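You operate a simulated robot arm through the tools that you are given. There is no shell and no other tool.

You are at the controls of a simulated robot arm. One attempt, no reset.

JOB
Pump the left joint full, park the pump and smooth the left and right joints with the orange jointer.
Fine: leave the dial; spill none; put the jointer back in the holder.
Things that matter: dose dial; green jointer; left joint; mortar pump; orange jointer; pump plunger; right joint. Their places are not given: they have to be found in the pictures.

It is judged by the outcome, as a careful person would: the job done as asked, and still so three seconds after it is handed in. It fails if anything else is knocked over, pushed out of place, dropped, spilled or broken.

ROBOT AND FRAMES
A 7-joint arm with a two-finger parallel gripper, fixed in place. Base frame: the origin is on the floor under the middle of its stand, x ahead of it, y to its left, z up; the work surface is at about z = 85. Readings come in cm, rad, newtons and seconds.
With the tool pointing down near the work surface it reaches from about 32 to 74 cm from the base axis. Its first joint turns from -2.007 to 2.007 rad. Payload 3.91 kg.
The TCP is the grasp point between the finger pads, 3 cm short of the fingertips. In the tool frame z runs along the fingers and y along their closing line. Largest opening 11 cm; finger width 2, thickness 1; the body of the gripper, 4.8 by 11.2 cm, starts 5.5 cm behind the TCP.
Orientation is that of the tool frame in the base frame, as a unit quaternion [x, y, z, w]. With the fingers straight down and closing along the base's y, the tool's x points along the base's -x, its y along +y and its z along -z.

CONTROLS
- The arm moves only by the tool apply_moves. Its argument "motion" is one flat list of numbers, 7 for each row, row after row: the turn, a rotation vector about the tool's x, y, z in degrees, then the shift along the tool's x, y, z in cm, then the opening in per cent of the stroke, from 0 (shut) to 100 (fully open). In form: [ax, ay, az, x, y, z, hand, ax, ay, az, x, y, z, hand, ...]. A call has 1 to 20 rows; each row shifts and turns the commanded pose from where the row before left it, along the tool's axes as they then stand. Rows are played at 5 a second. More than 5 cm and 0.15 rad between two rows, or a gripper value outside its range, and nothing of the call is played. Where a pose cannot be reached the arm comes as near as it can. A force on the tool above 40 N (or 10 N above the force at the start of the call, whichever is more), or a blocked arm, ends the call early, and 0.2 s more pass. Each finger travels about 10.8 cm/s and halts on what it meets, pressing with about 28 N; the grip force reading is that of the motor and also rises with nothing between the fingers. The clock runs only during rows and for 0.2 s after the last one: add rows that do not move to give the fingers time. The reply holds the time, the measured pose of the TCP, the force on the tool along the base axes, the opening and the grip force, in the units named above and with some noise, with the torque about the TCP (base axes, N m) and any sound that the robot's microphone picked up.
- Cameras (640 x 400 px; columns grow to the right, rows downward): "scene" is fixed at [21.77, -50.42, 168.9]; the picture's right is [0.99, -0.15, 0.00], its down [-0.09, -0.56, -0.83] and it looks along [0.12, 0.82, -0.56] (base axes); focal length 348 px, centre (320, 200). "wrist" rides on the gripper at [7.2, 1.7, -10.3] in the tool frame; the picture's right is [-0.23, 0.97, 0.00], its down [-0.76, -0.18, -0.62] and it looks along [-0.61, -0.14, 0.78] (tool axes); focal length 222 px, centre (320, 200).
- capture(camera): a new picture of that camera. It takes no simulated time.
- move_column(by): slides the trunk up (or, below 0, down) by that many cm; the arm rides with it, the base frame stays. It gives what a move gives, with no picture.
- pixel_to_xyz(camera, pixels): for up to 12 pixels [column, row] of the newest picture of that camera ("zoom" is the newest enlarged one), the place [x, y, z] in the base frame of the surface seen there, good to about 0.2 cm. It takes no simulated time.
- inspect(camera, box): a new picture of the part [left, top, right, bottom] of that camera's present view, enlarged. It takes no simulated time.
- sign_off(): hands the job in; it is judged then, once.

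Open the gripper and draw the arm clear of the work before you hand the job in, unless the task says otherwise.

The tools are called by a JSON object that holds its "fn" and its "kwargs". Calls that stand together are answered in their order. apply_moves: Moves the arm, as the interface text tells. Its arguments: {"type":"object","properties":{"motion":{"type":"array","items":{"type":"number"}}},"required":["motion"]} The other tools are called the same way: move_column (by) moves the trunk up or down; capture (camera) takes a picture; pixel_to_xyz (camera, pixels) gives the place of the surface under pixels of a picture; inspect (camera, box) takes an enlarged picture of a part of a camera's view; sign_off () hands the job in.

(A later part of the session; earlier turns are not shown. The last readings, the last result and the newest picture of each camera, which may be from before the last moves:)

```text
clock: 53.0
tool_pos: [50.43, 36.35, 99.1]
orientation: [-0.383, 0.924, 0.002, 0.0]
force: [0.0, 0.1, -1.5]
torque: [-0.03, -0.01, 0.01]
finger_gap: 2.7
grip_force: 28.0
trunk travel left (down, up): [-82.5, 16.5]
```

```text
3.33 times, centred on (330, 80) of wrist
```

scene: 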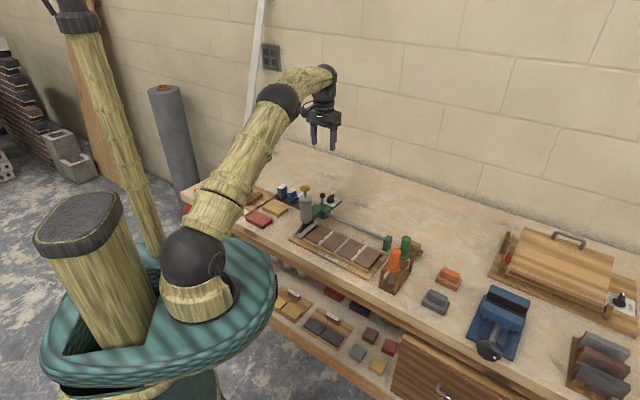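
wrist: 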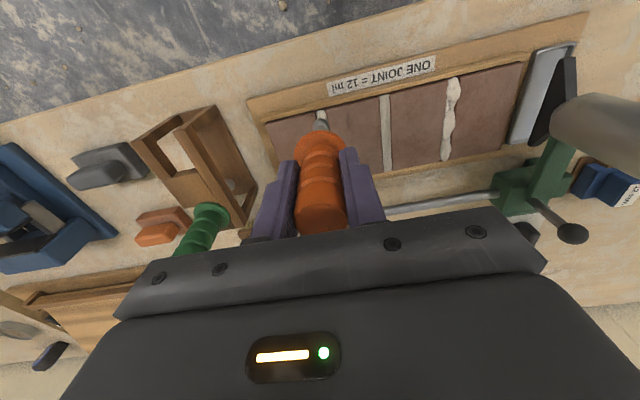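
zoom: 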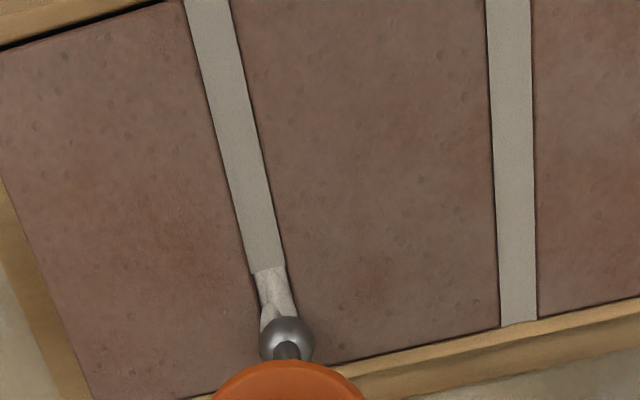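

Two thirds are smooth; contact has faded at the back, so I press 0.15 cm lower and run on to the end.

{"fn": "apply_moves", "kwargs": {"motion": [0, 0, 0, 0, 0, 0.1, 12, 0, 0, 0, -0.3, 0, 0.1, 12, 0, 0, 0, -0.3, 0, 0, 12, 0, 0, 0, -0.3, 0, 0, 12, 0, 0, 0, 0, 0, 0, 12]}}

{"fn": "inspect", "kwargs": {"camera": "scene", "box": [355, 225, 395, 265]}}

{"fn": "inspect", "kwargs": {"camera": "wrist", "box": [290, 60, 350, 140]}}

```text
clock: 54.2
tool_pos: [51.11, 36.91, 99.06]
orientation: [-0.383, 0.924, 0.002, 0.001]
force: [0.5, -8.3, 13.2]
torque: [-0.85, 0.03, 0.03]
finger_gap: 2.74
grip_force: 27.9
trunk travel left (down, up): [-82.5, 16.5]
```

```text
10.00 times, centred on (375, 245) of scene
```

zoom: 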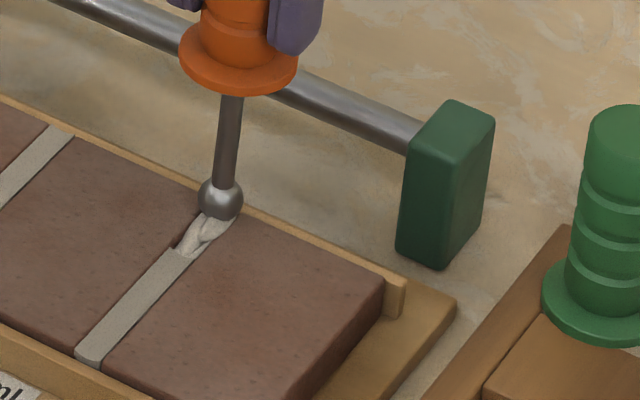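

```text
5.00 times, centred on (320, 100) of wrist
```

zoom: 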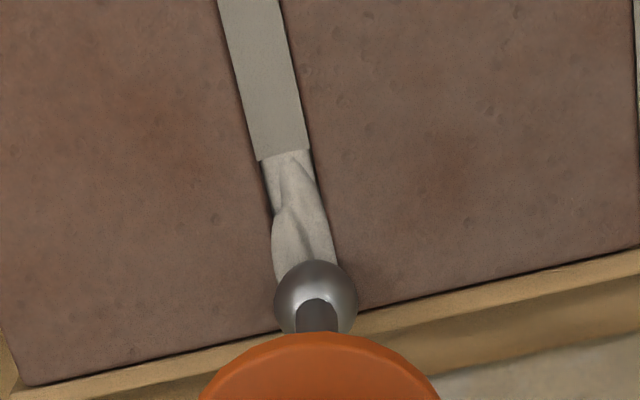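

The last third still shows the bead since contact lapsed there. I stroke back over it under contact.

{"fn": "apply_moves", "kwargs": {"motion": [0, 0, 0, 0.3, -0.08, 0, 12, 0, 0, 0, 0.4, 0, 0, 12, 0, 0, 0, 0.4, 0, 0, 12, 0, 0, 0, 0.4, 0, 0, 12, 0, 0, 0, 0.4, 0, 0, 12, 0, 0, 0, 0.4, 0, 0, 12, 0, 0, 0, 0.4, 0, 0, 12, 0, 0, 0, 0.4, 0, 0, 12]}}

{"fn": "inspect", "kwargs": {"camera": "scene", "box": [355, 225, 395, 265]}}

{"fn": "inspect", "kwargs": {"camera": "wrist", "box": [290, 60, 350, 140]}}

```text
clock: 56.0
tool_pos: [48.95, 34.8, 98.83]
orientation: [-0.383, 0.924, 0.001, 0.0]
force: [7.9, -2.5, 7.7]
torque: [-0.18, -0.9, -0.05]
finger_gap: 2.71
grip_force: 28.1
trunk travel left (down, up): [-82.5, 16.5]
```

```text
10.00 times, centred on (375, 245) of scene
```

zoom: 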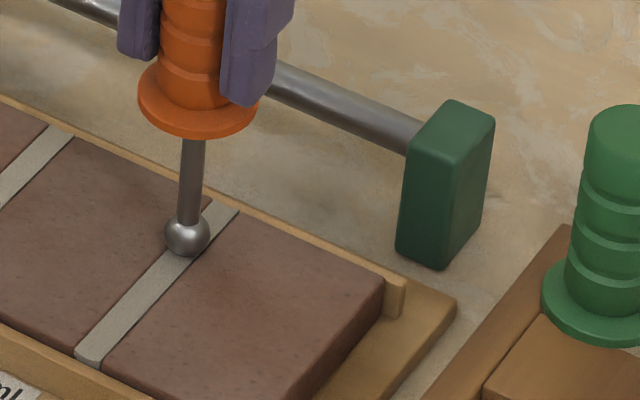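

```text
5.00 times, centred on (320, 100) of wrist
```

zoom: 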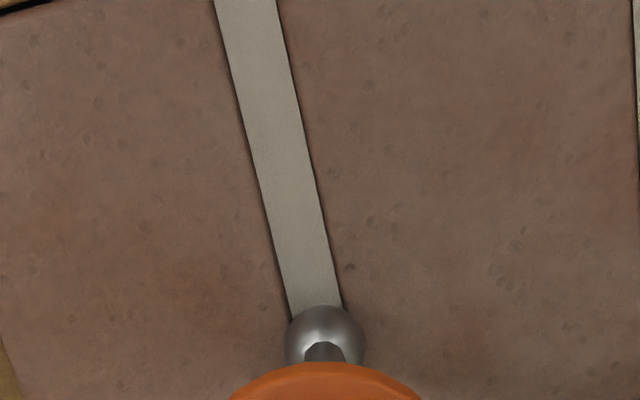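

The right joint is now smooth along its whole length. I lift and carry the jointer to the front end of the left joint, staying 3 cm up.

{"fn": "apply_moves", "kwargs": {"motion": [0, 0, 0, 0, 0, -1.5, 12, 0, 0, 0, 0, 0, -1.5, 12, 0, 0, 0, 1.18, 2.66, 0, 12, 0, 0, 0, 1.18, 2.66, 0, 12, 0, 0, 0, 1.18, 2.66, 0, 12, 0, 0, 0, 1.18, 2.66, 0, 12, 0, 0, 0, 1.18, 2.66, 0, 12, 0, 0, 0, 0, 0, 0, 12, 0, 0, 0, 0, 0, 0, 12]}}

{"fn": "inspect", "kwargs": {"camera": "scene", "box": [290, 180, 370, 260]}}

{"fn": "inspect", "kwargs": {"camera": "wrist", "box": [290, 70, 360, 140]}}

{"fn": "pixel_to_xyz", "kwargs": {"camera": "zoom", "pixels": [[260, 270], [280, 270], [310, 270], [280, 250], [280, 200], [250, 180], [320, 190], [290, 180], [240, 200], [330, 230]]}}

```text
clock: 58.0
tool_pos: [35.53, 40.22, 101.96]
orientation: [-0.384, 0.924, 0.002, 0.0]
force: [0.0, 0.1, -1.9]
torque: [-0.01, 0.01, 0.02]
finger_gap: 2.69
grip_force: 28.1
trunk travel left (down, up): [-82.5, 16.5]
```

```text
5.00 times, centred on (330, 220) of scene
```

zoom: 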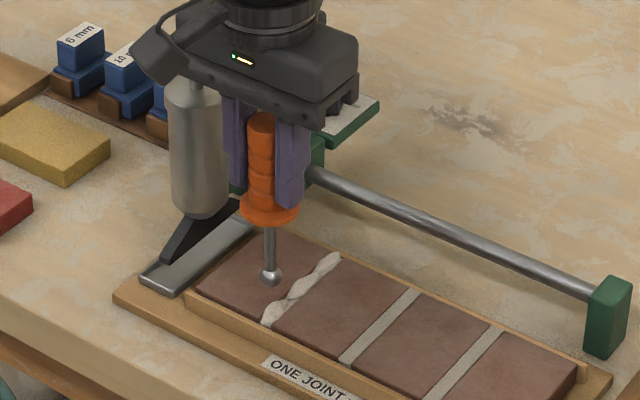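

```text
5.71 times, centred on (325, 105) of wrist
```

zoom: 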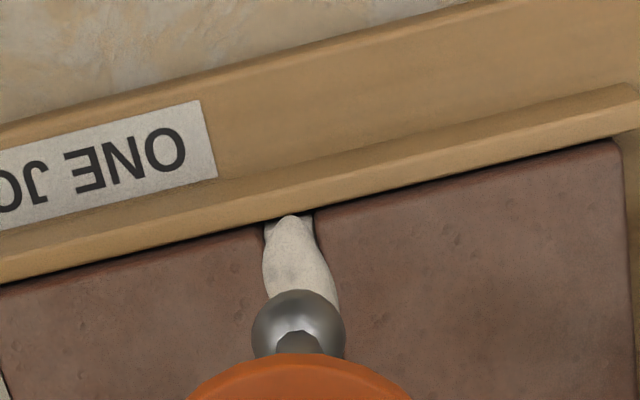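

```text
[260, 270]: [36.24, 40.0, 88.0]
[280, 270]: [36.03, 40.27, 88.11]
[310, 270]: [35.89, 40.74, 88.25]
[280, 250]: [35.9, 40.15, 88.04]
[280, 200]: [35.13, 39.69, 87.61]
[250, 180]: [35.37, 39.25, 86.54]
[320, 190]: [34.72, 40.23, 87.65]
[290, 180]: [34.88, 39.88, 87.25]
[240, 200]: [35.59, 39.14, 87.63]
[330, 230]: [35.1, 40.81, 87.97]
```

The ball is centred over the left joint once parallax is accounted for. I shift 0.3 cm to the front end and lower close to contact.

{"fn": "apply_moves", "kwargs": {"motion": [0, 0, 0, 0.3, 0, 0.7, 12, 0, 0, 0, 0, 0, 0.7, 12, 0, 0, 0, 0, 0, 0.7, 12, 0, 0, 0, 0, 0, 0.2, 12, 0, 0, 0, 0, 0, 0, 12]}}

{"fn": "inspect", "kwargs": {"camera": "wrist", "box": [300, 90, 350, 140]}}

{"fn": "inspect", "kwargs": {"camera": "scene", "box": [300, 215, 350, 260]}}

```text
clock: 59.2
tool_pos: [35.3, 39.96, 99.53]
orientation: [-0.383, 0.924, 0.002, 0.0]
force: [-0.1, 0.0, -1.2]
torque: [0.0, 0.02, -0.01]
finger_gap: 2.71
grip_force: 28.0
trunk travel left (down, up): [-82.5, 16.5]
```

```text
8.00 times, centred on (325, 115) of wrist
```

zoom: 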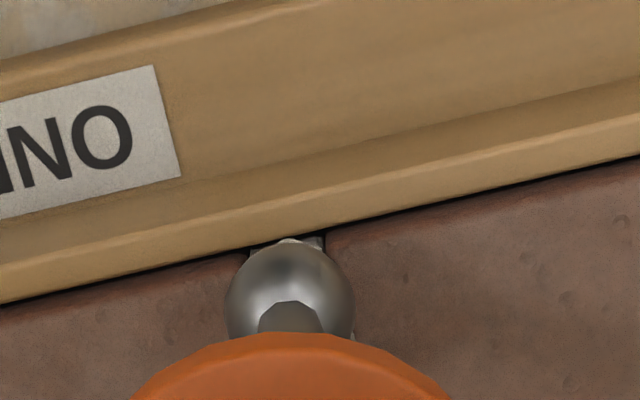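

```text
8.89 times, centred on (325, 238) of scene
```

zoom: 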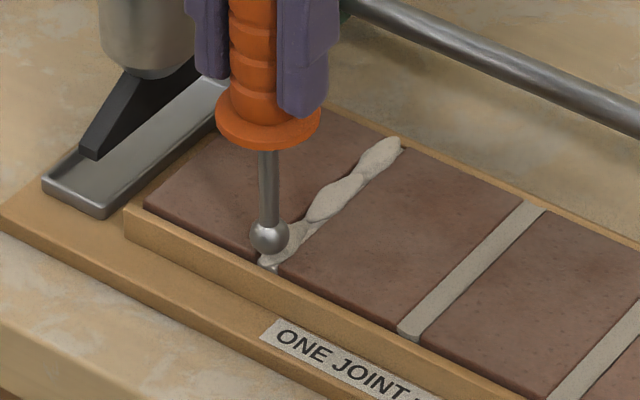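

Well centred. I lower to contact.

{"fn": "apply_moves", "kwargs": {"motion": [0, 0, 0, 0, 0, 0.15, 12, 0, 0, 0, 0, 0, 0.15, 12, 0, 0, 0, 0, 0, 0.15, 12, 0, 0, 0, 0, 0, 0.0, 12]}}

```text
clock: 60.2
tool_pos: [35.14, 39.86, 99.23]
orientation: [-0.384, 0.923, 0.002, 0.0]
force: [0.3, -1.2, -1.0]
torque: [-0.05, -0.01, -0.01]
finger_gap: 2.71
grip_force: 27.8
trunk travel left (down, up): [-82.5, 16.5]
```

{"fn": "apply_moves", "kwargs": {"motion": [0, 0, 0, 0, 0, 0.15, 12, 0, 0, 0, 0, 0, 0.15, 12, 0, 0, 0, 0, 0, 0.0, 12]}}

{"fn": "inspect", "kwargs": {"camera": "wrist", "box": [300, 90, 350, 140]}}

{"fn": "inspect", "kwargs": {"camera": "scene", "box": [300, 215, 350, 260]}}

```text
clock: 61.0
tool_pos: [35.15, 39.85, 99.08]
orientation: [-0.384, 0.923, 0.002, 0.003]
force: [0.4, -2.2, 22.6]
torque: [-0.32, -0.42, 0.02]
finger_gap: 2.7
grip_force: 28.4
trunk travel left (down, up): [-82.5, 16.5]
```

```text
8.00 times, centred on (325, 115) of wrist
```

zoom: 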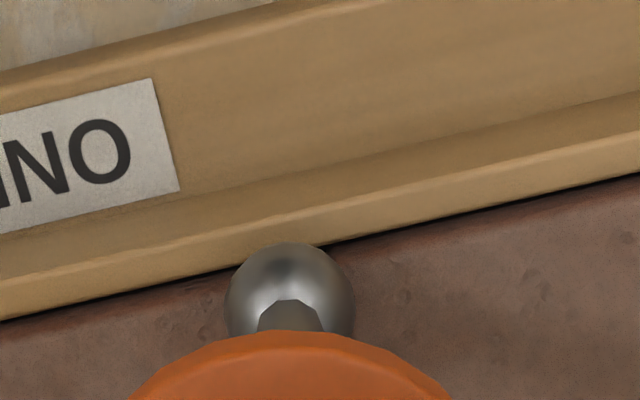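

```text
8.89 times, centred on (325, 238) of scene
```

zoom: 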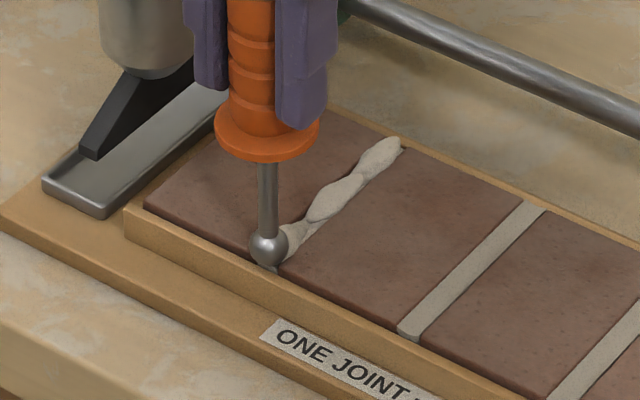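

Contact at 22 N is firm; I ease 0.1 cm and start the stroke along the left joint.

{"fn": "apply_moves", "kwargs": {"motion": [0, 0, 0, -0.1, 0, -0.1, 12, 0, 0, 0, -0.4, 0.01, 0, 12, 0, 0, 0, -0.4, 0.01, 0, 12, 0, 0, 0, -0.4, 0.01, 0, 12, 0, 0, 0, -0.4, 0.01, 0, 12, 0, 0, 0, -0.4, 0.01, 0, 12]}}

{"fn": "inspect", "kwargs": {"camera": "wrist", "box": [300, 70, 350, 140]}}

{"fn": "inspect", "kwargs": {"camera": "scene", "box": [300, 215, 350, 260]}}

```text
clock: 62.4
tool_pos: [36.69, 41.42, 99.2]
orientation: [-0.384, 0.923, 0.002, 0.0]
force: [-0.5, -0.5, -0.7]
torque: [0.01, -0.02, -0.01]
finger_gap: 2.71
grip_force: 28.2
trunk travel left (down, up): [-82.5, 16.5]
```

```text
5.71 times, centred on (325, 105) of wrist
```

zoom: 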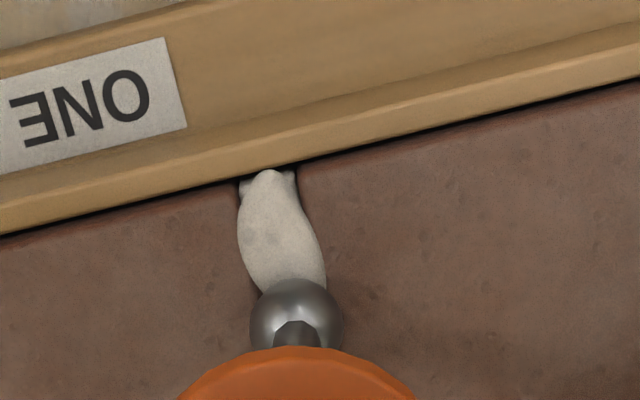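

```text
8.89 times, centred on (325, 238) of scene
```

zoom: 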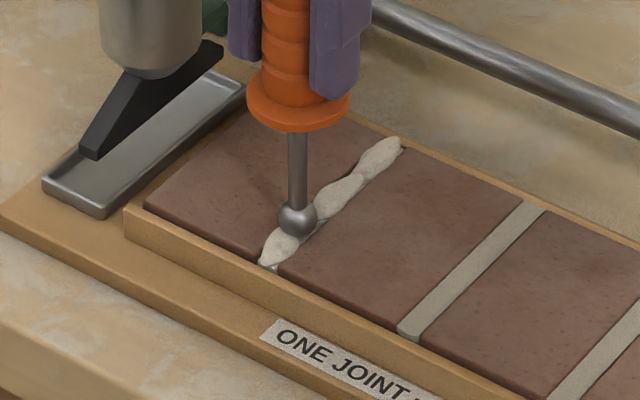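

Contact lapsed; I lower until light contact here.

{"fn": "apply_moves", "kwargs": {"motion": [0, 0, 0, 0, 0, 0.12, 12, 0, 0, 0, 0, 0, 0.1, 12, 0, 0, 0, 0, 0, 0, 12]}}

```text
clock: 63.2
tool_pos: [36.65, 41.36, 99.06]
orientation: [-0.383, 0.924, 0.003, 0.002]
force: [0.7, -3.9, 17.6]
torque: [-0.25, -0.07, 0.05]
finger_gap: 2.69
grip_force: 28.0
trunk travel left (down, up): [-82.5, 16.5]
```

{"fn": "apply_moves", "kwargs": {"motion": [0, 0, 0, 0.35, -0.03, 0, 12, 0, 0, 0, 0.35, 0, 0, 12, 0, 0, 0, 0.35, 0, 0, 12, 0, 0, 0, 0.35, 0, 0, 12, 0, 0, 0, 0.35, 0, 0, 12]}}

{"fn": "inspect", "kwargs": {"camera": "scene", "box": [300, 215, 350, 260]}}

```text
clock: 64.4
tool_pos: [35.42, 40.15, 98.68]
orientation: [-0.384, 0.923, 0.003, 0.001]
force: [6.9, 1.6, 11.9]
torque: [0.31, -0.81, -0.04]
finger_gap: 2.65
grip_force: 27.7
trunk travel left (down, up): [-82.5, 16.5]
```

```text
8.89 times, centred on (325, 238) of scene
```

zoom: 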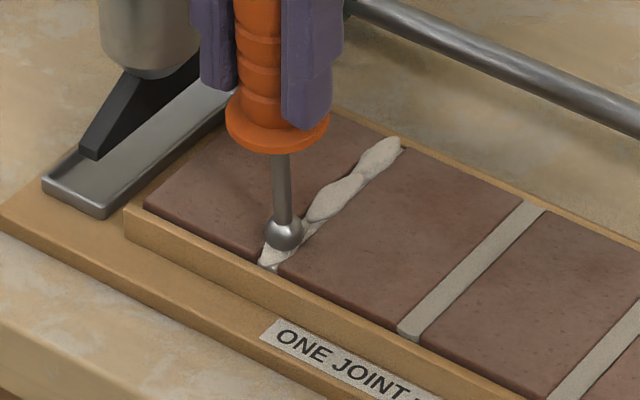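

The jointer gives slightly in the grip as it drags; I go another 0.6 cm to the front end, then stroke forward.

{"fn": "apply_moves", "kwargs": {"motion": [0, 0, 0, 0.3, 0, 0, 12, 0, 0, 0, 0.3, 0, 0, 12, 0, 0, 0, 0, 0, 0, 12]}}

{"fn": "inspect", "kwargs": {"camera": "scene", "box": [300, 215, 350, 260]}}

{"fn": "inspect", "kwargs": {"camera": "wrist", "box": [290, 70, 360, 160]}}

```text
clock: 65.2
tool_pos: [35.04, 39.74, 98.74]
orientation: [-0.383, 0.924, 0.003, 0.001]
force: [7.5, 2.5, 10.4]
torque: [0.34, -0.78, -0.03]
finger_gap: 2.67
grip_force: 28.4
trunk travel left (down, up): [-82.5, 16.5]
```

```text
8.89 times, centred on (325, 238) of scene
```

zoom: 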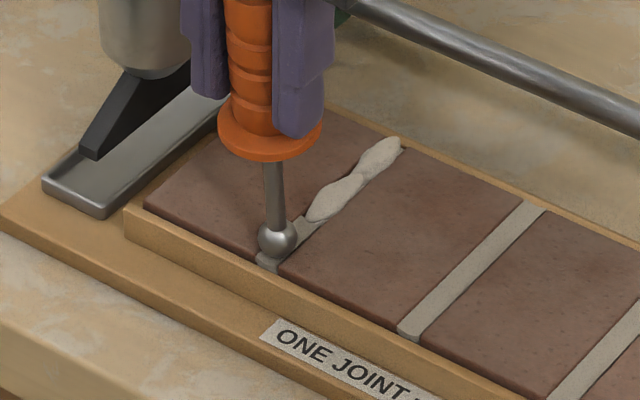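

```text
4.44 times, centred on (325, 115) of wrist
```

zoom: 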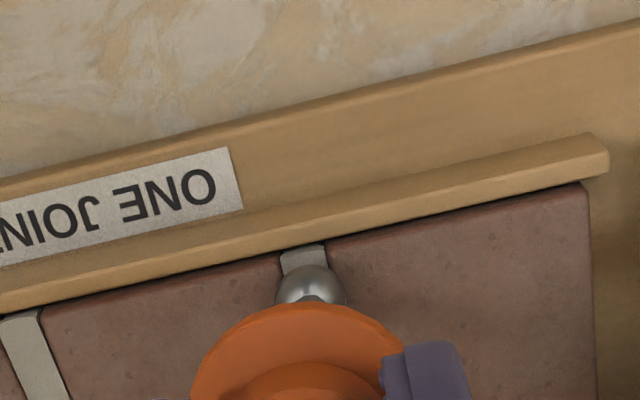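

The front third is smooth. I stroke forward toward the back, checking force in between.

{"fn": "apply_moves", "kwargs": {"motion": [0, 0, 0, -0.5, 0.01, 0, 12, 0, 0, 0, -0.5, 0.01, 0, 12, 0, 0, 0, -0.5, 0.01, 0, 12, 0, 0, 0, -0.5, 0.01, 0, 12, 0, 0, 0, -0.5, 0.01, 0, 12, 0, 0, 0, -0.5, 0.01, 0, 12]}}

{"fn": "inspect", "kwargs": {"camera": "scene", "box": [300, 215, 350, 260]}}

{"fn": "inspect", "kwargs": {"camera": "wrist", "box": [290, 40, 360, 160]}}

```text
clock: 66.6
tool_pos: [37.15, 41.92, 98.85]
orientation: [-0.382, 0.924, 0.002, 0.0]
force: [-0.1, -0.9, -0.6]
torque: [-0.09, -0.03, -0.01]
finger_gap: 2.69
grip_force: 28.1
trunk travel left (down, up): [-82.5, 16.5]
```

```text
8.89 times, centred on (325, 238) of scene
```

zoom: 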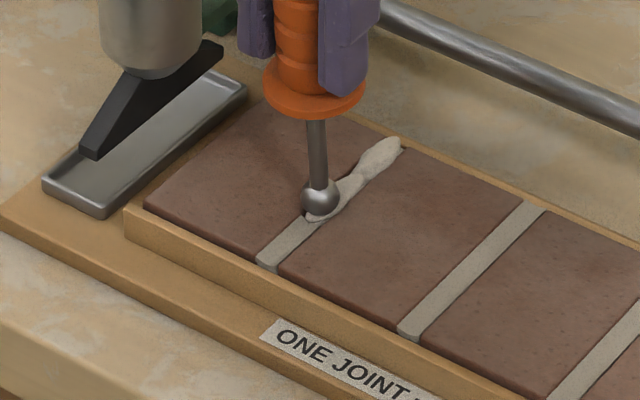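

```text
3.33 times, centred on (325, 100) of wrist
```

zoom: 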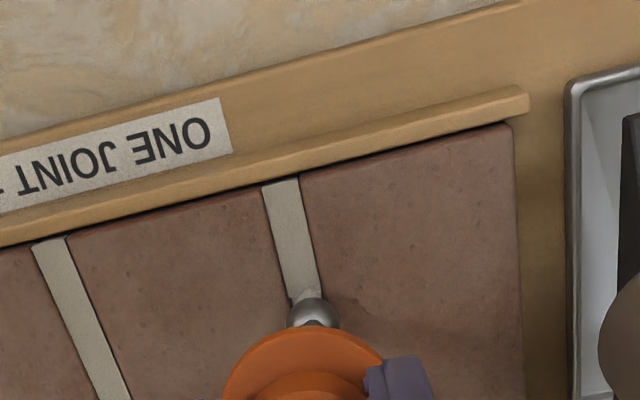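

Contact lapses on the forward stroke; I press down again and advance with a slight lowering per row.

{"fn": "apply_moves", "kwargs": {"motion": [0, 0, 0, 0, 0, 0.1, 12, 0, 0, 0, 0, 0, 0.1, 12, 0, 0, 0, 0, 0, 0, 12]}}

```text
clock: 67.4
tool_pos: [37.19, 41.84, 98.72]
orientation: [-0.384, 0.923, 0.003, 0.001]
force: [-1.5, -4.2, 14.4]
torque: [-0.21, 0.04, 0.01]
finger_gap: 2.68
grip_force: 27.6
trunk travel left (down, up): [-82.5, 16.5]
```

{"fn": "apply_moves", "kwargs": {"motion": [0, 0, 0, -0.4, 0.01, 0.02, 12, 0, 0, 0, -0.4, 0.01, 0.02, 12, 0, 0, 0, -0.4, 0.01, 0.02, 12, 0, 0, 0, -0.4, 0.01, 0.02, 12, 0, 0, 0, -0.4, 0.01, 0.02, 12]}}

{"fn": "inspect", "kwargs": {"camera": "scene", "box": [300, 215, 350, 260]}}

```text
clock: 68.6
tool_pos: [38.44, 43.1, 98.48]
orientation: [-0.383, 0.924, 0.001, 0.001]
force: [-3.0, -4.2, 8.3]
torque: [-0.42, 0.27, 0.02]
finger_gap: 2.69
grip_force: 27.6
trunk travel left (down, up): [-82.5, 16.5]
```

```text
8.89 times, centred on (325, 238) of scene
```

zoom: 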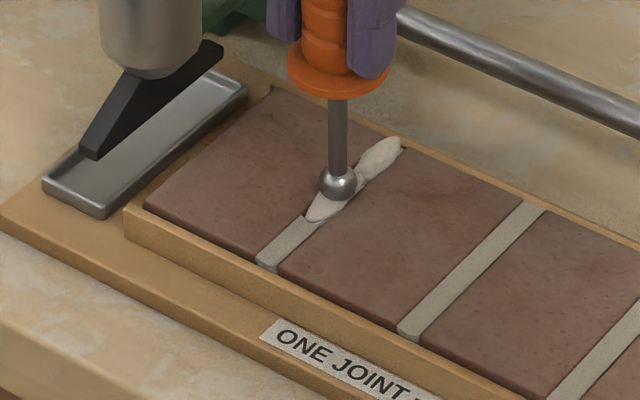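

Contact good at 8 N. I continue on without extra lowering.

{"fn": "apply_moves", "kwargs": {"motion": [0, 0, 0, -0.4, 0.01, 0.01, 12, 0, 0, 0, -0.4, 0.01, 0.01, 12, 0, 0, 0, -0.4, 0.01, 0.01, 12, 0, 0, 0, -0.4, 0.01, 0.01, 12, 0, 0, 0, -0.4, 0.01, 0.01, 12]}}

{"fn": "inspect", "kwargs": {"camera": "scene", "box": [300, 215, 350, 260]}}

```text
clock: 69.8
tool_pos: [39.9, 44.72, 98.47]
orientation: [-0.383, 0.924, 0.002, 0.001]
force: [0.7, -1.6, 2.5]
torque: [-0.17, -0.13, 0.03]
finger_gap: 2.67
grip_force: 27.9
trunk travel left (down, up): [-82.5, 16.5]
```

```text
8.89 times, centred on (325, 238) of scene
```

zoom: 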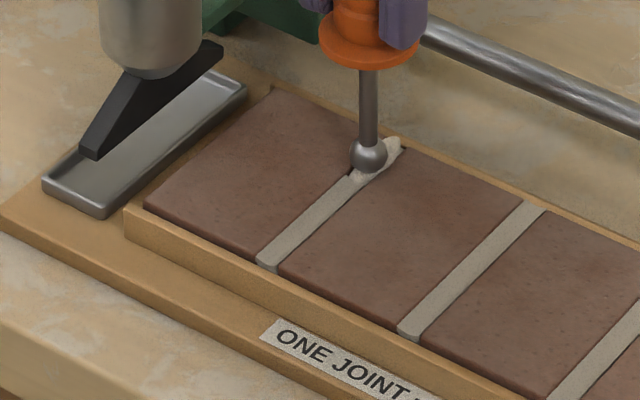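

Two thirds of the left joint are smooth. I add a little pressure and run through the last third to the back end.

{"fn": "apply_moves", "kwargs": {"motion": [0, 0, 0, 0.1, 0.0, 0.08, 12, 0, 0, 0, -0.3, 0.01, 0.02, 12, 0, 0, 0, -0.4, 0.01, 0.02, 12, 0, 0, 0, -0.4, 0.01, 0.02, 12, 0, 0, 0, -0.4, 0.01, 0.02, 12, 0, 0, 0, -0.3, 0.01, 0.01, 12]}}

{"fn": "inspect", "kwargs": {"camera": "scene", "box": [300, 210, 350, 255]}}

{"fn": "inspect", "kwargs": {"camera": "wrist", "box": [290, 40, 360, 160]}}

```text
clock: 71.2
tool_pos: [40.99, 45.81, 98.44]
orientation: [-0.383, 0.924, 0.001, 0.0]
force: [2.6, -9.5, 9.4]
torque: [-0.85, -0.13, 0.03]
finger_gap: 2.67
grip_force: 27.7
trunk travel left (down, up): [-82.5, 16.5]
```

```text
8.89 times, centred on (325, 232) of scene
```

zoom: 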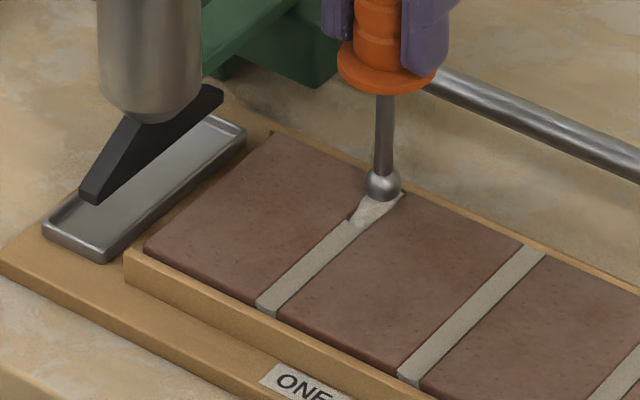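

```text
3.33 times, centred on (325, 100) of wrist
```

zoom: 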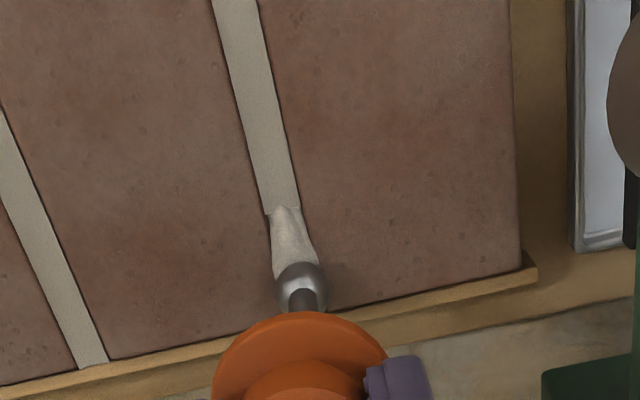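

Only the last stretch remains. I correct 0.1 cm toward +d and finish to the end, then stroke back over it.

{"fn": "apply_moves", "kwargs": {"motion": [0, 0, 0, -0.3, -0.1, 0, 12, 0, 0, 0, -0.3, 0, 0, 12, 0, 0, 0, -0.1, 0, 0, 12, 0, 0, 0, 0.2, 0, 0, 12, 0, 0, 0, 0.4, 0, 0, 12, 0, 0, 0, 0.4, 0, 0, 12, 0, 0, 0, 0.4, 0, 0, 12]}}

{"fn": "inspect", "kwargs": {"camera": "scene", "box": [300, 210, 350, 255]}}

{"fn": "inspect", "kwargs": {"camera": "wrist", "box": [290, 40, 360, 160]}}

```text
clock: 72.8
tool_pos: [40.6, 45.32, 98.32]
orientation: [-0.384, 0.923, 0.002, 0.002]
force: [6.4, -2.8, 6.5]
torque: [-0.17, -0.67, -0.02]
finger_gap: 2.67
grip_force: 27.9
trunk travel left (down, up): [-82.5, 16.5]
```

```text
8.89 times, centred on (325, 232) of scene
```

zoom: 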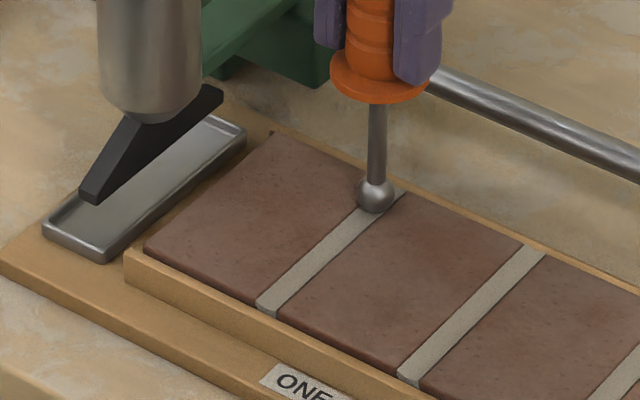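

```text
3.33 times, centred on (325, 100) of wrist
```

zoom: 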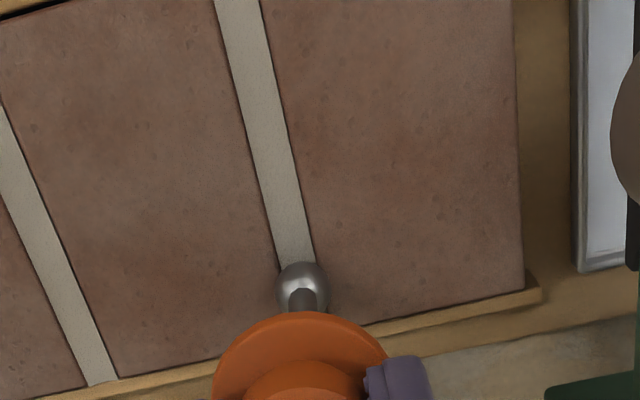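

The left joint is smooth over its full length. I lift the jointer well clear.

{"fn": "apply_moves", "kwargs": {"motion": [0, 0, 0, 0, 0, -0.8, 12, 0, 0, 0, 0, 0, -2, 12, 0, 0, 0, 0, 0, -3, 12, 0, 0, 0, 0, 0, -3, 12, 0, 0, 0, 0, 0, -3, 12, 0, 0, 0, 0, 0, 0, 12]}}

{"fn": "capture", "kwargs": {"camera": "scene"}}

{"fn": "inspect", "kwargs": {"camera": "scene", "box": [290, 160, 410, 290]}}

{"fn": "inspect", "kwargs": {"camera": "scene", "box": [310, 215, 390, 285]}}

```text
clock: 74.2
tool_pos: [40.77, 45.32, 110.28]
orientation: [-0.383, 0.924, 0.002, 0.0]
force: [1.1, 0.3, -1.1]
torque: [-0.02, 0.01, 0.0]
finger_gap: 2.67
grip_force: 27.7
trunk travel left (down, up): [-82.5, 16.5]
```

```text
taken
```

scene: 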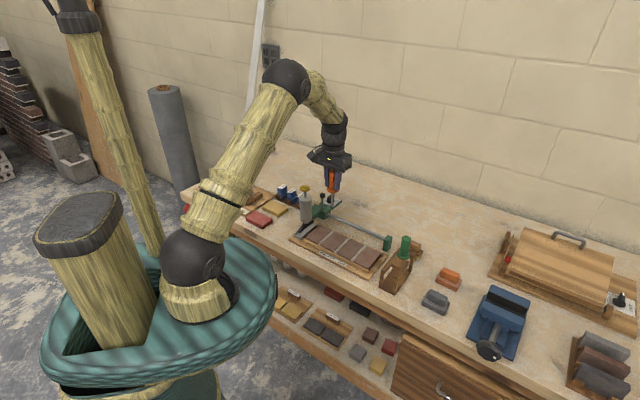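

```text
3.08 times, centred on (350, 225) of scene
```

zoom: 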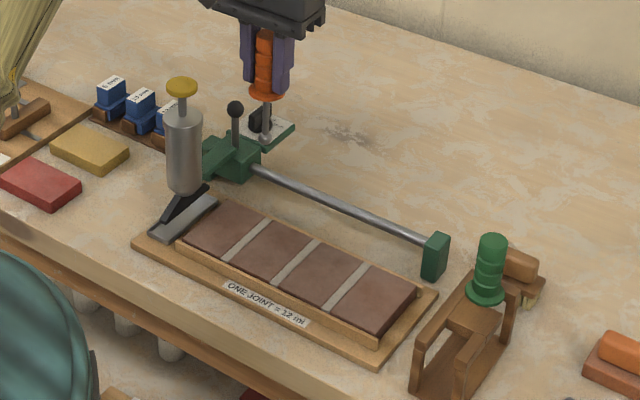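

```text
5.71 times, centred on (350, 250) of scene
```

zoom: 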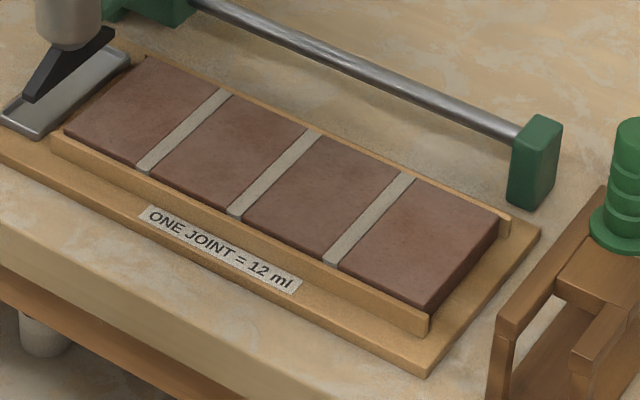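

All joints are flush and clean. I carry the jointer back above the holder slot at (55.0, 20.3).

{"fn": "apply_moves", "kwargs": {"motion": [0, 0, 0, 1.086, -3.96, 0, 12, 0, 0, 0, 1.086, -3.96, 0, 12, 0, 0, 0, 1.086, -3.96, 0, 12, 0, 0, 0, 1.086, -3.96, 0, 12, 0, 0, 0, 1.086, -3.96, 0, 12, 0, 0, 0, 1.086, -3.96, 0, 12, 0, 0, 0, 1.086, -3.96, 0, 12, 0, 0, 0, 0, 0, 0, 12, 0, 0, 0, 0, 0, 0, 12]}}

{"fn": "inspect", "kwargs": {"camera": "scene", "box": [350, 190, 450, 300]}}

{"fn": "inspect", "kwargs": {"camera": "wrist", "box": [260, 40, 380, 200]}}

```text
clock: 76.2
tool_pos: [55.38, 20.38, 109.76]
orientation: [-0.384, 0.924, 0.002, 0.0]
force: [-0.3, 0.8, -0.4]
torque: [0.0, -0.02, 0.0]
finger_gap: 2.66
grip_force: 28.1
trunk travel left (down, up): [-82.5, 16.5]
```

```text
3.64 times, centred on (400, 245) of scene
```

zoom: 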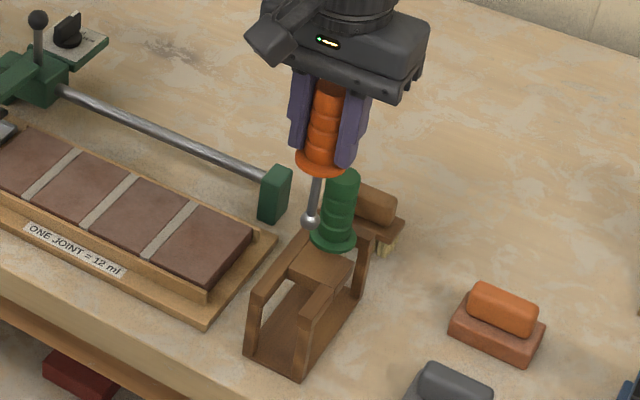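

```text
2.50 times, centred on (320, 120) of wrist
```

zoom: 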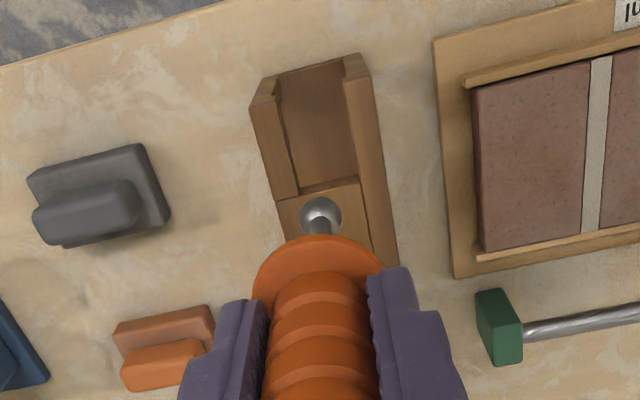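

I measure the slot: arms' inner edges and cross-block front edge, and the ball's place.

{"fn": "pixel_to_xyz", "kwargs": {"camera": "zoom", "pixels": [[278, 92], [296, 185], [345, 68], [356, 172], [265, 105], [330, 182], [300, 192], [320, 205], [303, 215], [338, 215], [285, 180], [365, 150]]}}

{"fn": "inspect", "kwargs": {"camera": "scene", "box": [378, 225, 428, 285]}}

{"fn": "pixel_to_xyz", "kwargs": {"camera": "zoom", "pixels": [[193, 107], [180, 107], [207, 107], [193, 118], [193, 95], [205, 60], [225, 20], [150, 245], [225, 285], [205, 200], [260, 235], [170, 190]]}}

```text
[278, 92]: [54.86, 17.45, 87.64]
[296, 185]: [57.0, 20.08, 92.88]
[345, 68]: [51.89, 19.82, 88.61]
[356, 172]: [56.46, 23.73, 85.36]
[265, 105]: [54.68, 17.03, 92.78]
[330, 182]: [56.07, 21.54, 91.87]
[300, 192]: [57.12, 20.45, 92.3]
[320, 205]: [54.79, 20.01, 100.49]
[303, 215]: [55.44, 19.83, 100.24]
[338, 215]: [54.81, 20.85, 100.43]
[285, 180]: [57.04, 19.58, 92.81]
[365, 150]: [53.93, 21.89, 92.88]
```

```text
6.67 times, centred on (403, 255) of scene
```

zoom: 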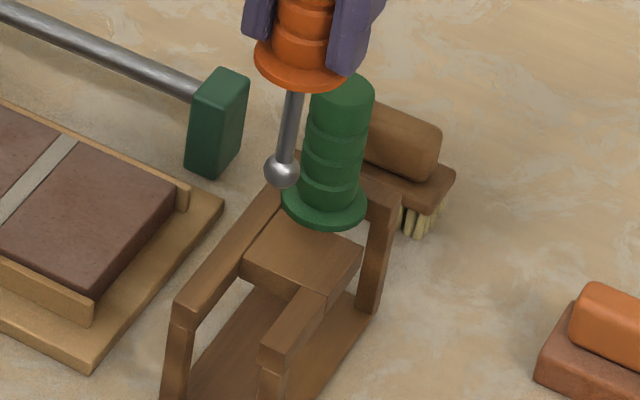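

```text
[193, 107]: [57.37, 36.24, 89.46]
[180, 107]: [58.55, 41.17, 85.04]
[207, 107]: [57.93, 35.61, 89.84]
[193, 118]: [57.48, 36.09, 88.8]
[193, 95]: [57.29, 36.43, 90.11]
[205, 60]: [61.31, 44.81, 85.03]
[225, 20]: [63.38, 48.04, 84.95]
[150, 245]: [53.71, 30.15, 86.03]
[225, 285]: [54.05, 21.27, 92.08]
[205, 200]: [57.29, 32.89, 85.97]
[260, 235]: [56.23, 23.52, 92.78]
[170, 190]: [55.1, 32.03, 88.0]
```

Slot centre is s≈24.5 with the cross-block front at u≈54.85; the ball is at s≈24.57, u≈53.4. I shift 0.3 cm toward the front and lower until the ball is just above the slot.

{"fn": "apply_moves", "kwargs": {"motion": [0, 0, 0, 0.3, 0, 1.6, 12, 0, 0, 0, 0, 0, 1.8, 12, 0, 0, 0, 0, 0, 1.6, 12, 0, 0, 0, 0, 0, 0, 12, 0, 0, 0, 0, 0, 0, 12]}}

{"fn": "inspect", "kwargs": {"camera": "scene", "box": [378, 225, 428, 295]}}

{"fn": "inspect", "kwargs": {"camera": "wrist", "box": [280, 60, 360, 160]}}

{"fn": "pixel_to_xyz", "kwargs": {"camera": "zoom", "pixels": [[320, 225], [300, 230], [340, 230], [300, 180], [360, 170], [330, 215], [260, 210], [390, 200]]}}

```text
clock: 77.4
tool_pos: [54.92, 20.16, 104.95]
orientation: [-0.384, 0.923, 0.003, 0.001]
force: [1.3, 0.4, -1.6]
torque: [-0.01, 0.02, 0.0]
finger_gap: 2.67
grip_force: 28.1
trunk travel left (down, up): [-82.5, 16.5]
```

```text
5.71 times, centred on (403, 260) of scene
```

zoom: 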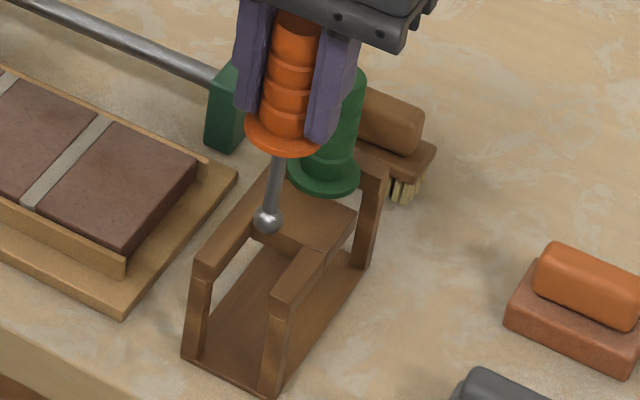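

```text
4.00 times, centred on (320, 110) of wrist
```

zoom: 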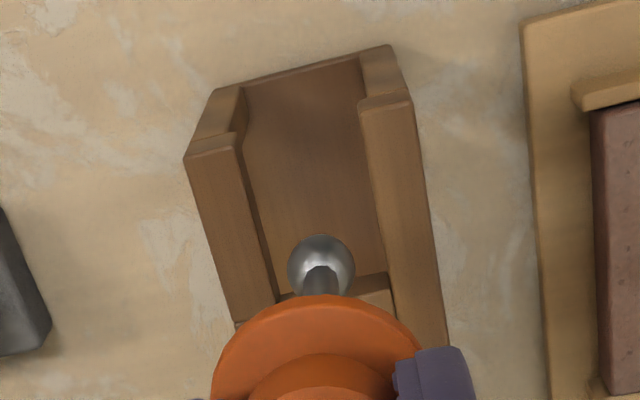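

```text
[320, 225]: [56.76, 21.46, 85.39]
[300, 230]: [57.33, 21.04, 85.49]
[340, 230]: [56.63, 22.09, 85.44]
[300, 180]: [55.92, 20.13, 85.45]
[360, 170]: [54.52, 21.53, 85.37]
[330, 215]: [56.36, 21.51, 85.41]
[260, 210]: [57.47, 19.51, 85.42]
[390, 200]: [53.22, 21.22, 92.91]
```

Ball is centred in the slot and clear of the cross-block. I lower further, to about 1.5 cm above seating.

{"fn": "apply_moves", "kwargs": {"motion": [0, 0, 0, 0, 0, 1.2, 12, 0, 0, 0, 0, 0, 1.4, 12, 0, 0, 0, 0, 0, 1.4, 12, 0, 0, 0, 0, 0, 1.4, 12, 0, 0, 0, 0, 0, 1.2, 12, 0, 0, 0, 0, 0, 0, 12, 0, 0, 0, 0, 0, 0, 12]}}

{"fn": "inspect", "kwargs": {"camera": "scene", "box": [378, 225, 428, 295]}}

{"fn": "inspect", "kwargs": {"camera": "wrist", "box": [280, 60, 360, 160]}}

```text
clock: 79.0
tool_pos: [54.58, 20.38, 98.49]
orientation: [-0.384, 0.923, 0.003, 0.0]
force: [0.1, -0.1, -1.2]
torque: [-0.01, 0.01, -0.02]
finger_gap: 2.7
grip_force: 28.8
trunk travel left (down, up): [-82.5, 16.5]
```

```text
5.71 times, centred on (403, 260) of scene
```

zoom: 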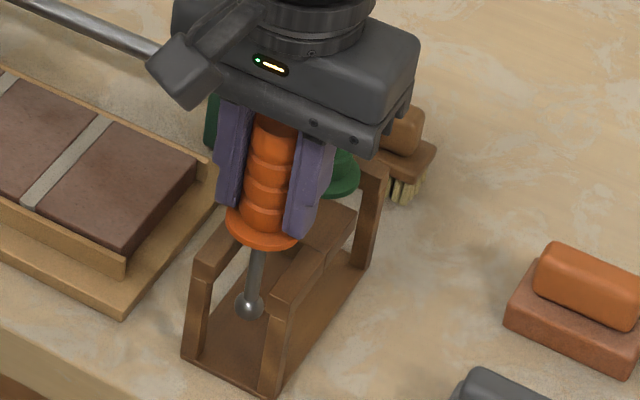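

```text
4.00 times, centred on (320, 110) of wrist
```

zoom: 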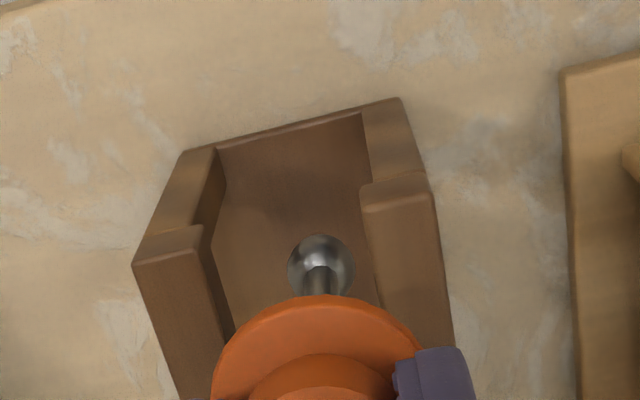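

Looks just like the original seating geometry. I lower on in smaller steps watching for flange contact.

{"fn": "apply_moves", "kwargs": {"motion": [0, 0, 0, 0, 0, 0.5, 12, 0, 0, 0, 0, 0, 0.5, 12, 0, 0, 0, 0, 0, 0.5, 12, 0, 0, 0, 0, 0, 0.2, 12, 0, 0, 0, 0, 0, 0, 12]}}

{"fn": "inspect", "kwargs": {"camera": "scene", "box": [383, 245, 423, 295]}}

```text
clock: 80.2
tool_pos: [54.56, 20.41, 96.68]
orientation: [-0.383, 0.924, 0.002, 0.003]
force: [-1.6, -0.2, 10.5]
torque: [0.15, -0.12, 0.03]
finger_gap: 2.68
grip_force: 27.6
trunk travel left (down, up): [-82.5, 16.5]
```

```text
8.00 times, centred on (403, 270) of scene
```

zoom: 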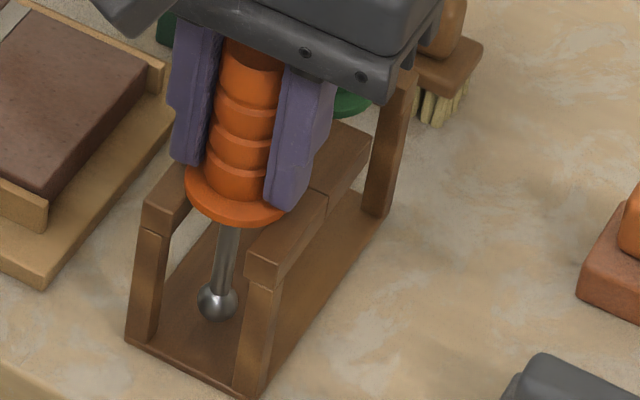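

The flange touches the arms (10 N), but the jointer sits ~0.5 cm further to the front than originally. I raise slightly, shift 0.5 cm back (+u) and look again.

{"fn": "apply_moves", "kwargs": {"motion": [0, 0, 0, 0, 0, -0.5, 12, 0, 0, 0, -0.3, 0, 0, 12, 0, 0, 0, -0.2, 0, 0, 12, 0, 0, 0, 0, 0, 0, 12, 0, 0, 0, 0, 0, 0, 12]}}

{"fn": "inspect", "kwargs": {"camera": "scene", "box": [383, 245, 423, 295]}}

{"fn": "inspect", "kwargs": {"camera": "wrist", "box": [270, 50, 370, 220]}}

```text
clock: 81.4
tool_pos: [55.1, 20.75, 97.01]
orientation: [-0.383, 0.924, 0.002, 0.0]
force: [-0.7, 0.3, -1.3]
torque: [0.0, -0.02, -0.02]
finger_gap: 2.68
grip_force: 27.7
trunk travel left (down, up): [-82.5, 16.5]
```

```text
8.00 times, centred on (403, 270) of scene
```

zoom: 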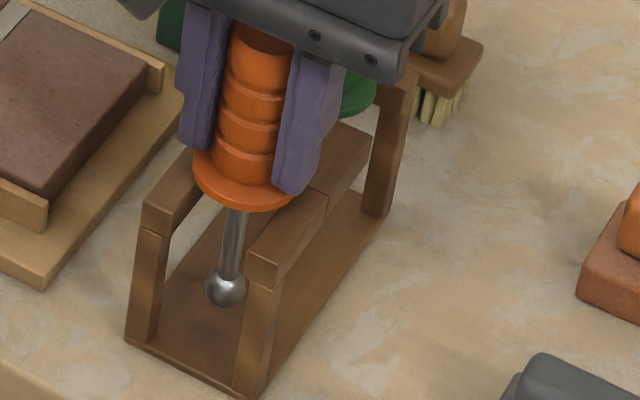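

```text
2.35 times, centred on (320, 135) of wrist
```

zoom: 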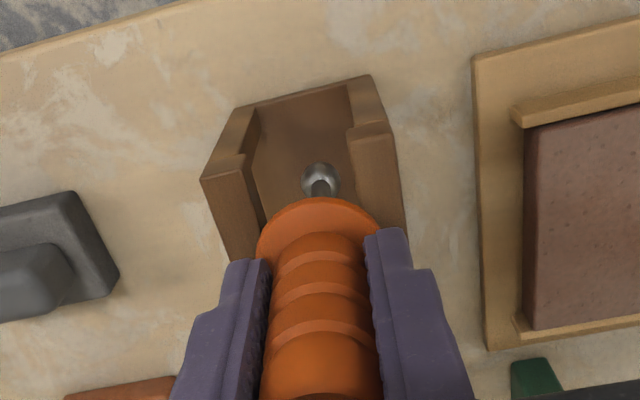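

The ball and flange now match the original picture to within about 0.1 cm. I lower to seat the flange.

{"fn": "apply_moves", "kwargs": {"motion": [0, 0, 0, 0.1, -0.05, 0.15, 12, 0, 0, 0, 0, 0, 0.15, 12, 0, 0, 0, 0, 0, 0.1, 12, 0, 0, 0, 0, 0, 0, 12]}}

{"fn": "inspect", "kwargs": {"camera": "scene", "box": [383, 245, 423, 295]}}

```text
clock: 82.4
tool_pos: [54.95, 20.5, 96.78]
orientation: [-0.383, 0.924, 0.002, 0.001]
force: [-0.6, -0.4, -1.2]
torque: [0.02, 0.0, 0.03]
finger_gap: 2.67
grip_force: 28.0
trunk travel left (down, up): [-82.5, 16.5]
```

```text
8.00 times, centred on (403, 270) of scene
```

zoom: 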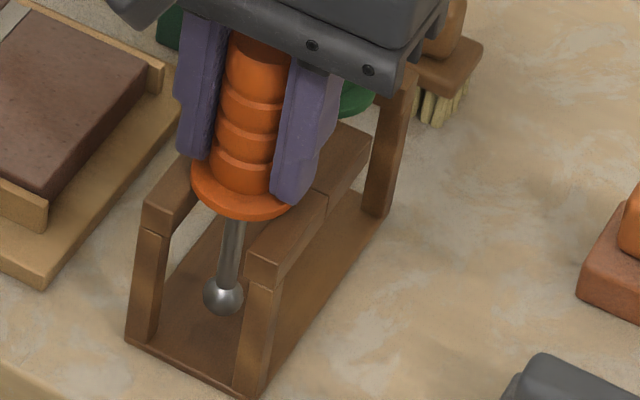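

{"fn": "apply_moves", "kwargs": {"motion": [0, 0, 0, 0, 0, 0.1, 12, 0, 0, 0, 0, 0, 0.1, 12, 0, 0, 0, 0, 0, 0, 12]}}

```text
clock: 83.2
tool_pos: [55.01, 20.44, 96.61]
orientation: [-0.383, 0.924, 0.002, 0.001]
force: [-1.3, -0.3, 2.3]
torque: [0.0, -0.02, 0.04]
finger_gap: 2.68
grip_force: 28.1
trunk travel left (down, up): [-82.5, 16.5]
```

The flange is seated (≈3.5 N). I open the fingers gently, symmetric, without moving.

{"fn": "apply_moves", "kwargs": {"motion": [0, 0, 0, 0, 0, 0, 26, 0, 0, 0, 0, 0, 0, 30, 0, 0, 0, 0, 0, 0, 38, 0, 0, 0, 0, 0, 0, 46, 0, 0, 0, 0, 0, 0, 50, 0, 0, 0, 0, 0, 0, 50]}}

{"fn": "inspect", "kwargs": {"camera": "scene", "box": [378, 235, 428, 295]}}

{"fn": "inspect", "kwargs": {"camera": "wrist", "box": [270, 50, 370, 220]}}

```text
clock: 84.6
tool_pos: [54.95, 20.47, 96.76]
orientation: [-0.384, 0.923, 0.002, 0.0]
force: [-0.9, 0.0, -0.3]
torque: [0.0, 0.01, 0.01]
finger_gap: 5.5
grip_force: 0.1
trunk travel left (down, up): [-82.5, 16.5]
```

```text
6.67 times, centred on (403, 265) of scene
```

zoom: 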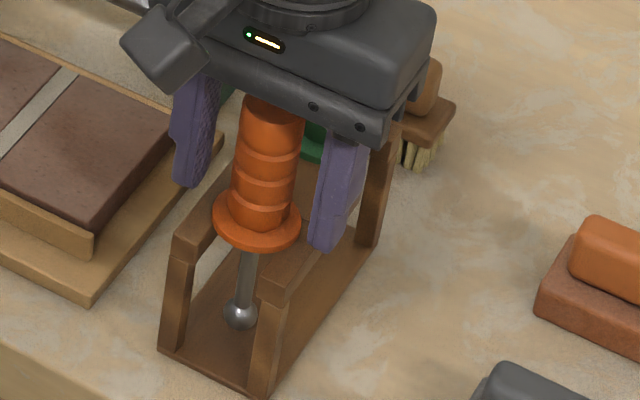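

```text
2.35 times, centred on (320, 135) of wrist
```

zoom: 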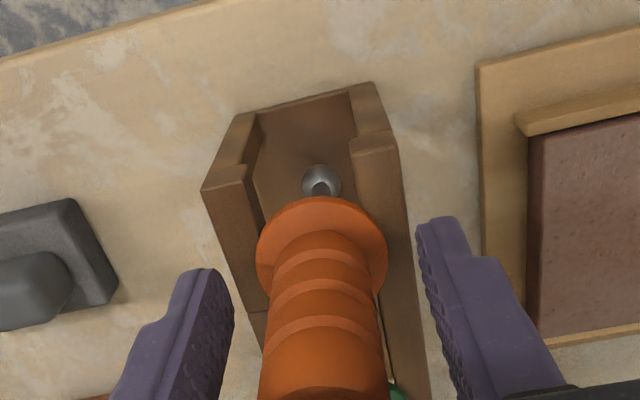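

The jointer stands seated in the slot with the fingers clear on both sides. I rise straight up.

{"fn": "apply_moves", "kwargs": {"motion": [0, 0, 0, 0, 0, -1, 50, 0, 0, 0, 0, 0, -2, 50, 0, 0, 0, 0, 0, -3, 50, 0, 0, 0, 0, 0, -4, 50, 0, 0, 0, 0, 0, -4, 50, 0, 0, 0, 0, 0, -4, 50, 0, 0, 0, 0, 0, -4, 60, 0, 0, 0, 0, 0, 0, 60]}}

{"fn": "capture", "kwargs": {"camera": "scene"}}

{"fn": "inspect", "kwargs": {"camera": "scene", "box": [370, 215, 434, 297]}}

{"fn": "inspect", "kwargs": {"camera": "scene", "box": [285, 175, 400, 285]}}

```text
clock: 86.4
tool_pos: [54.85, 20.39, 118.7]
orientation: [-0.384, 0.924, 0.002, 0.001]
force: [0.5, -0.3, -0.3]
torque: [0.02, 0.03, -0.01]
finger_gap: 6.62
grip_force: 0.1
trunk travel left (down, up): [-82.5, 16.5]
```

```text
taken
```

scene: 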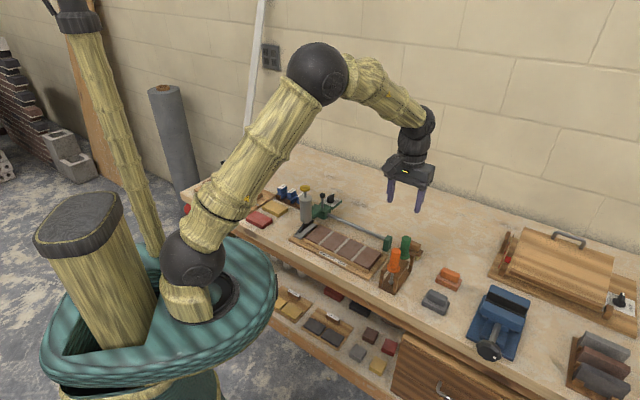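

```text
4.88 times, centred on (402, 256) of scene
```

zoom: 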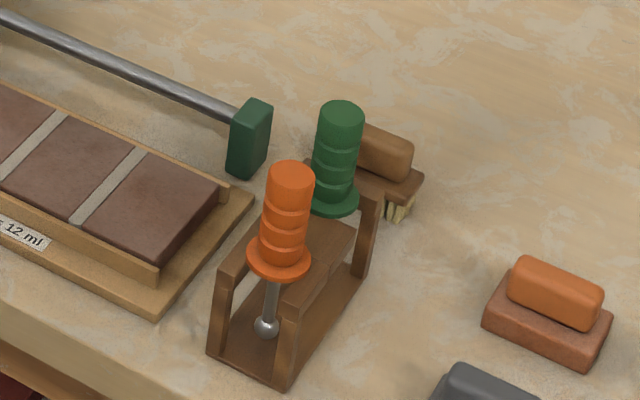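

```text
3.64 times, centred on (342, 230) of scene
```

zoom: 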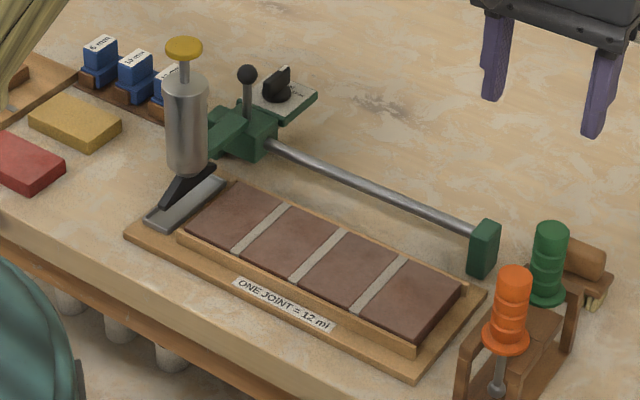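

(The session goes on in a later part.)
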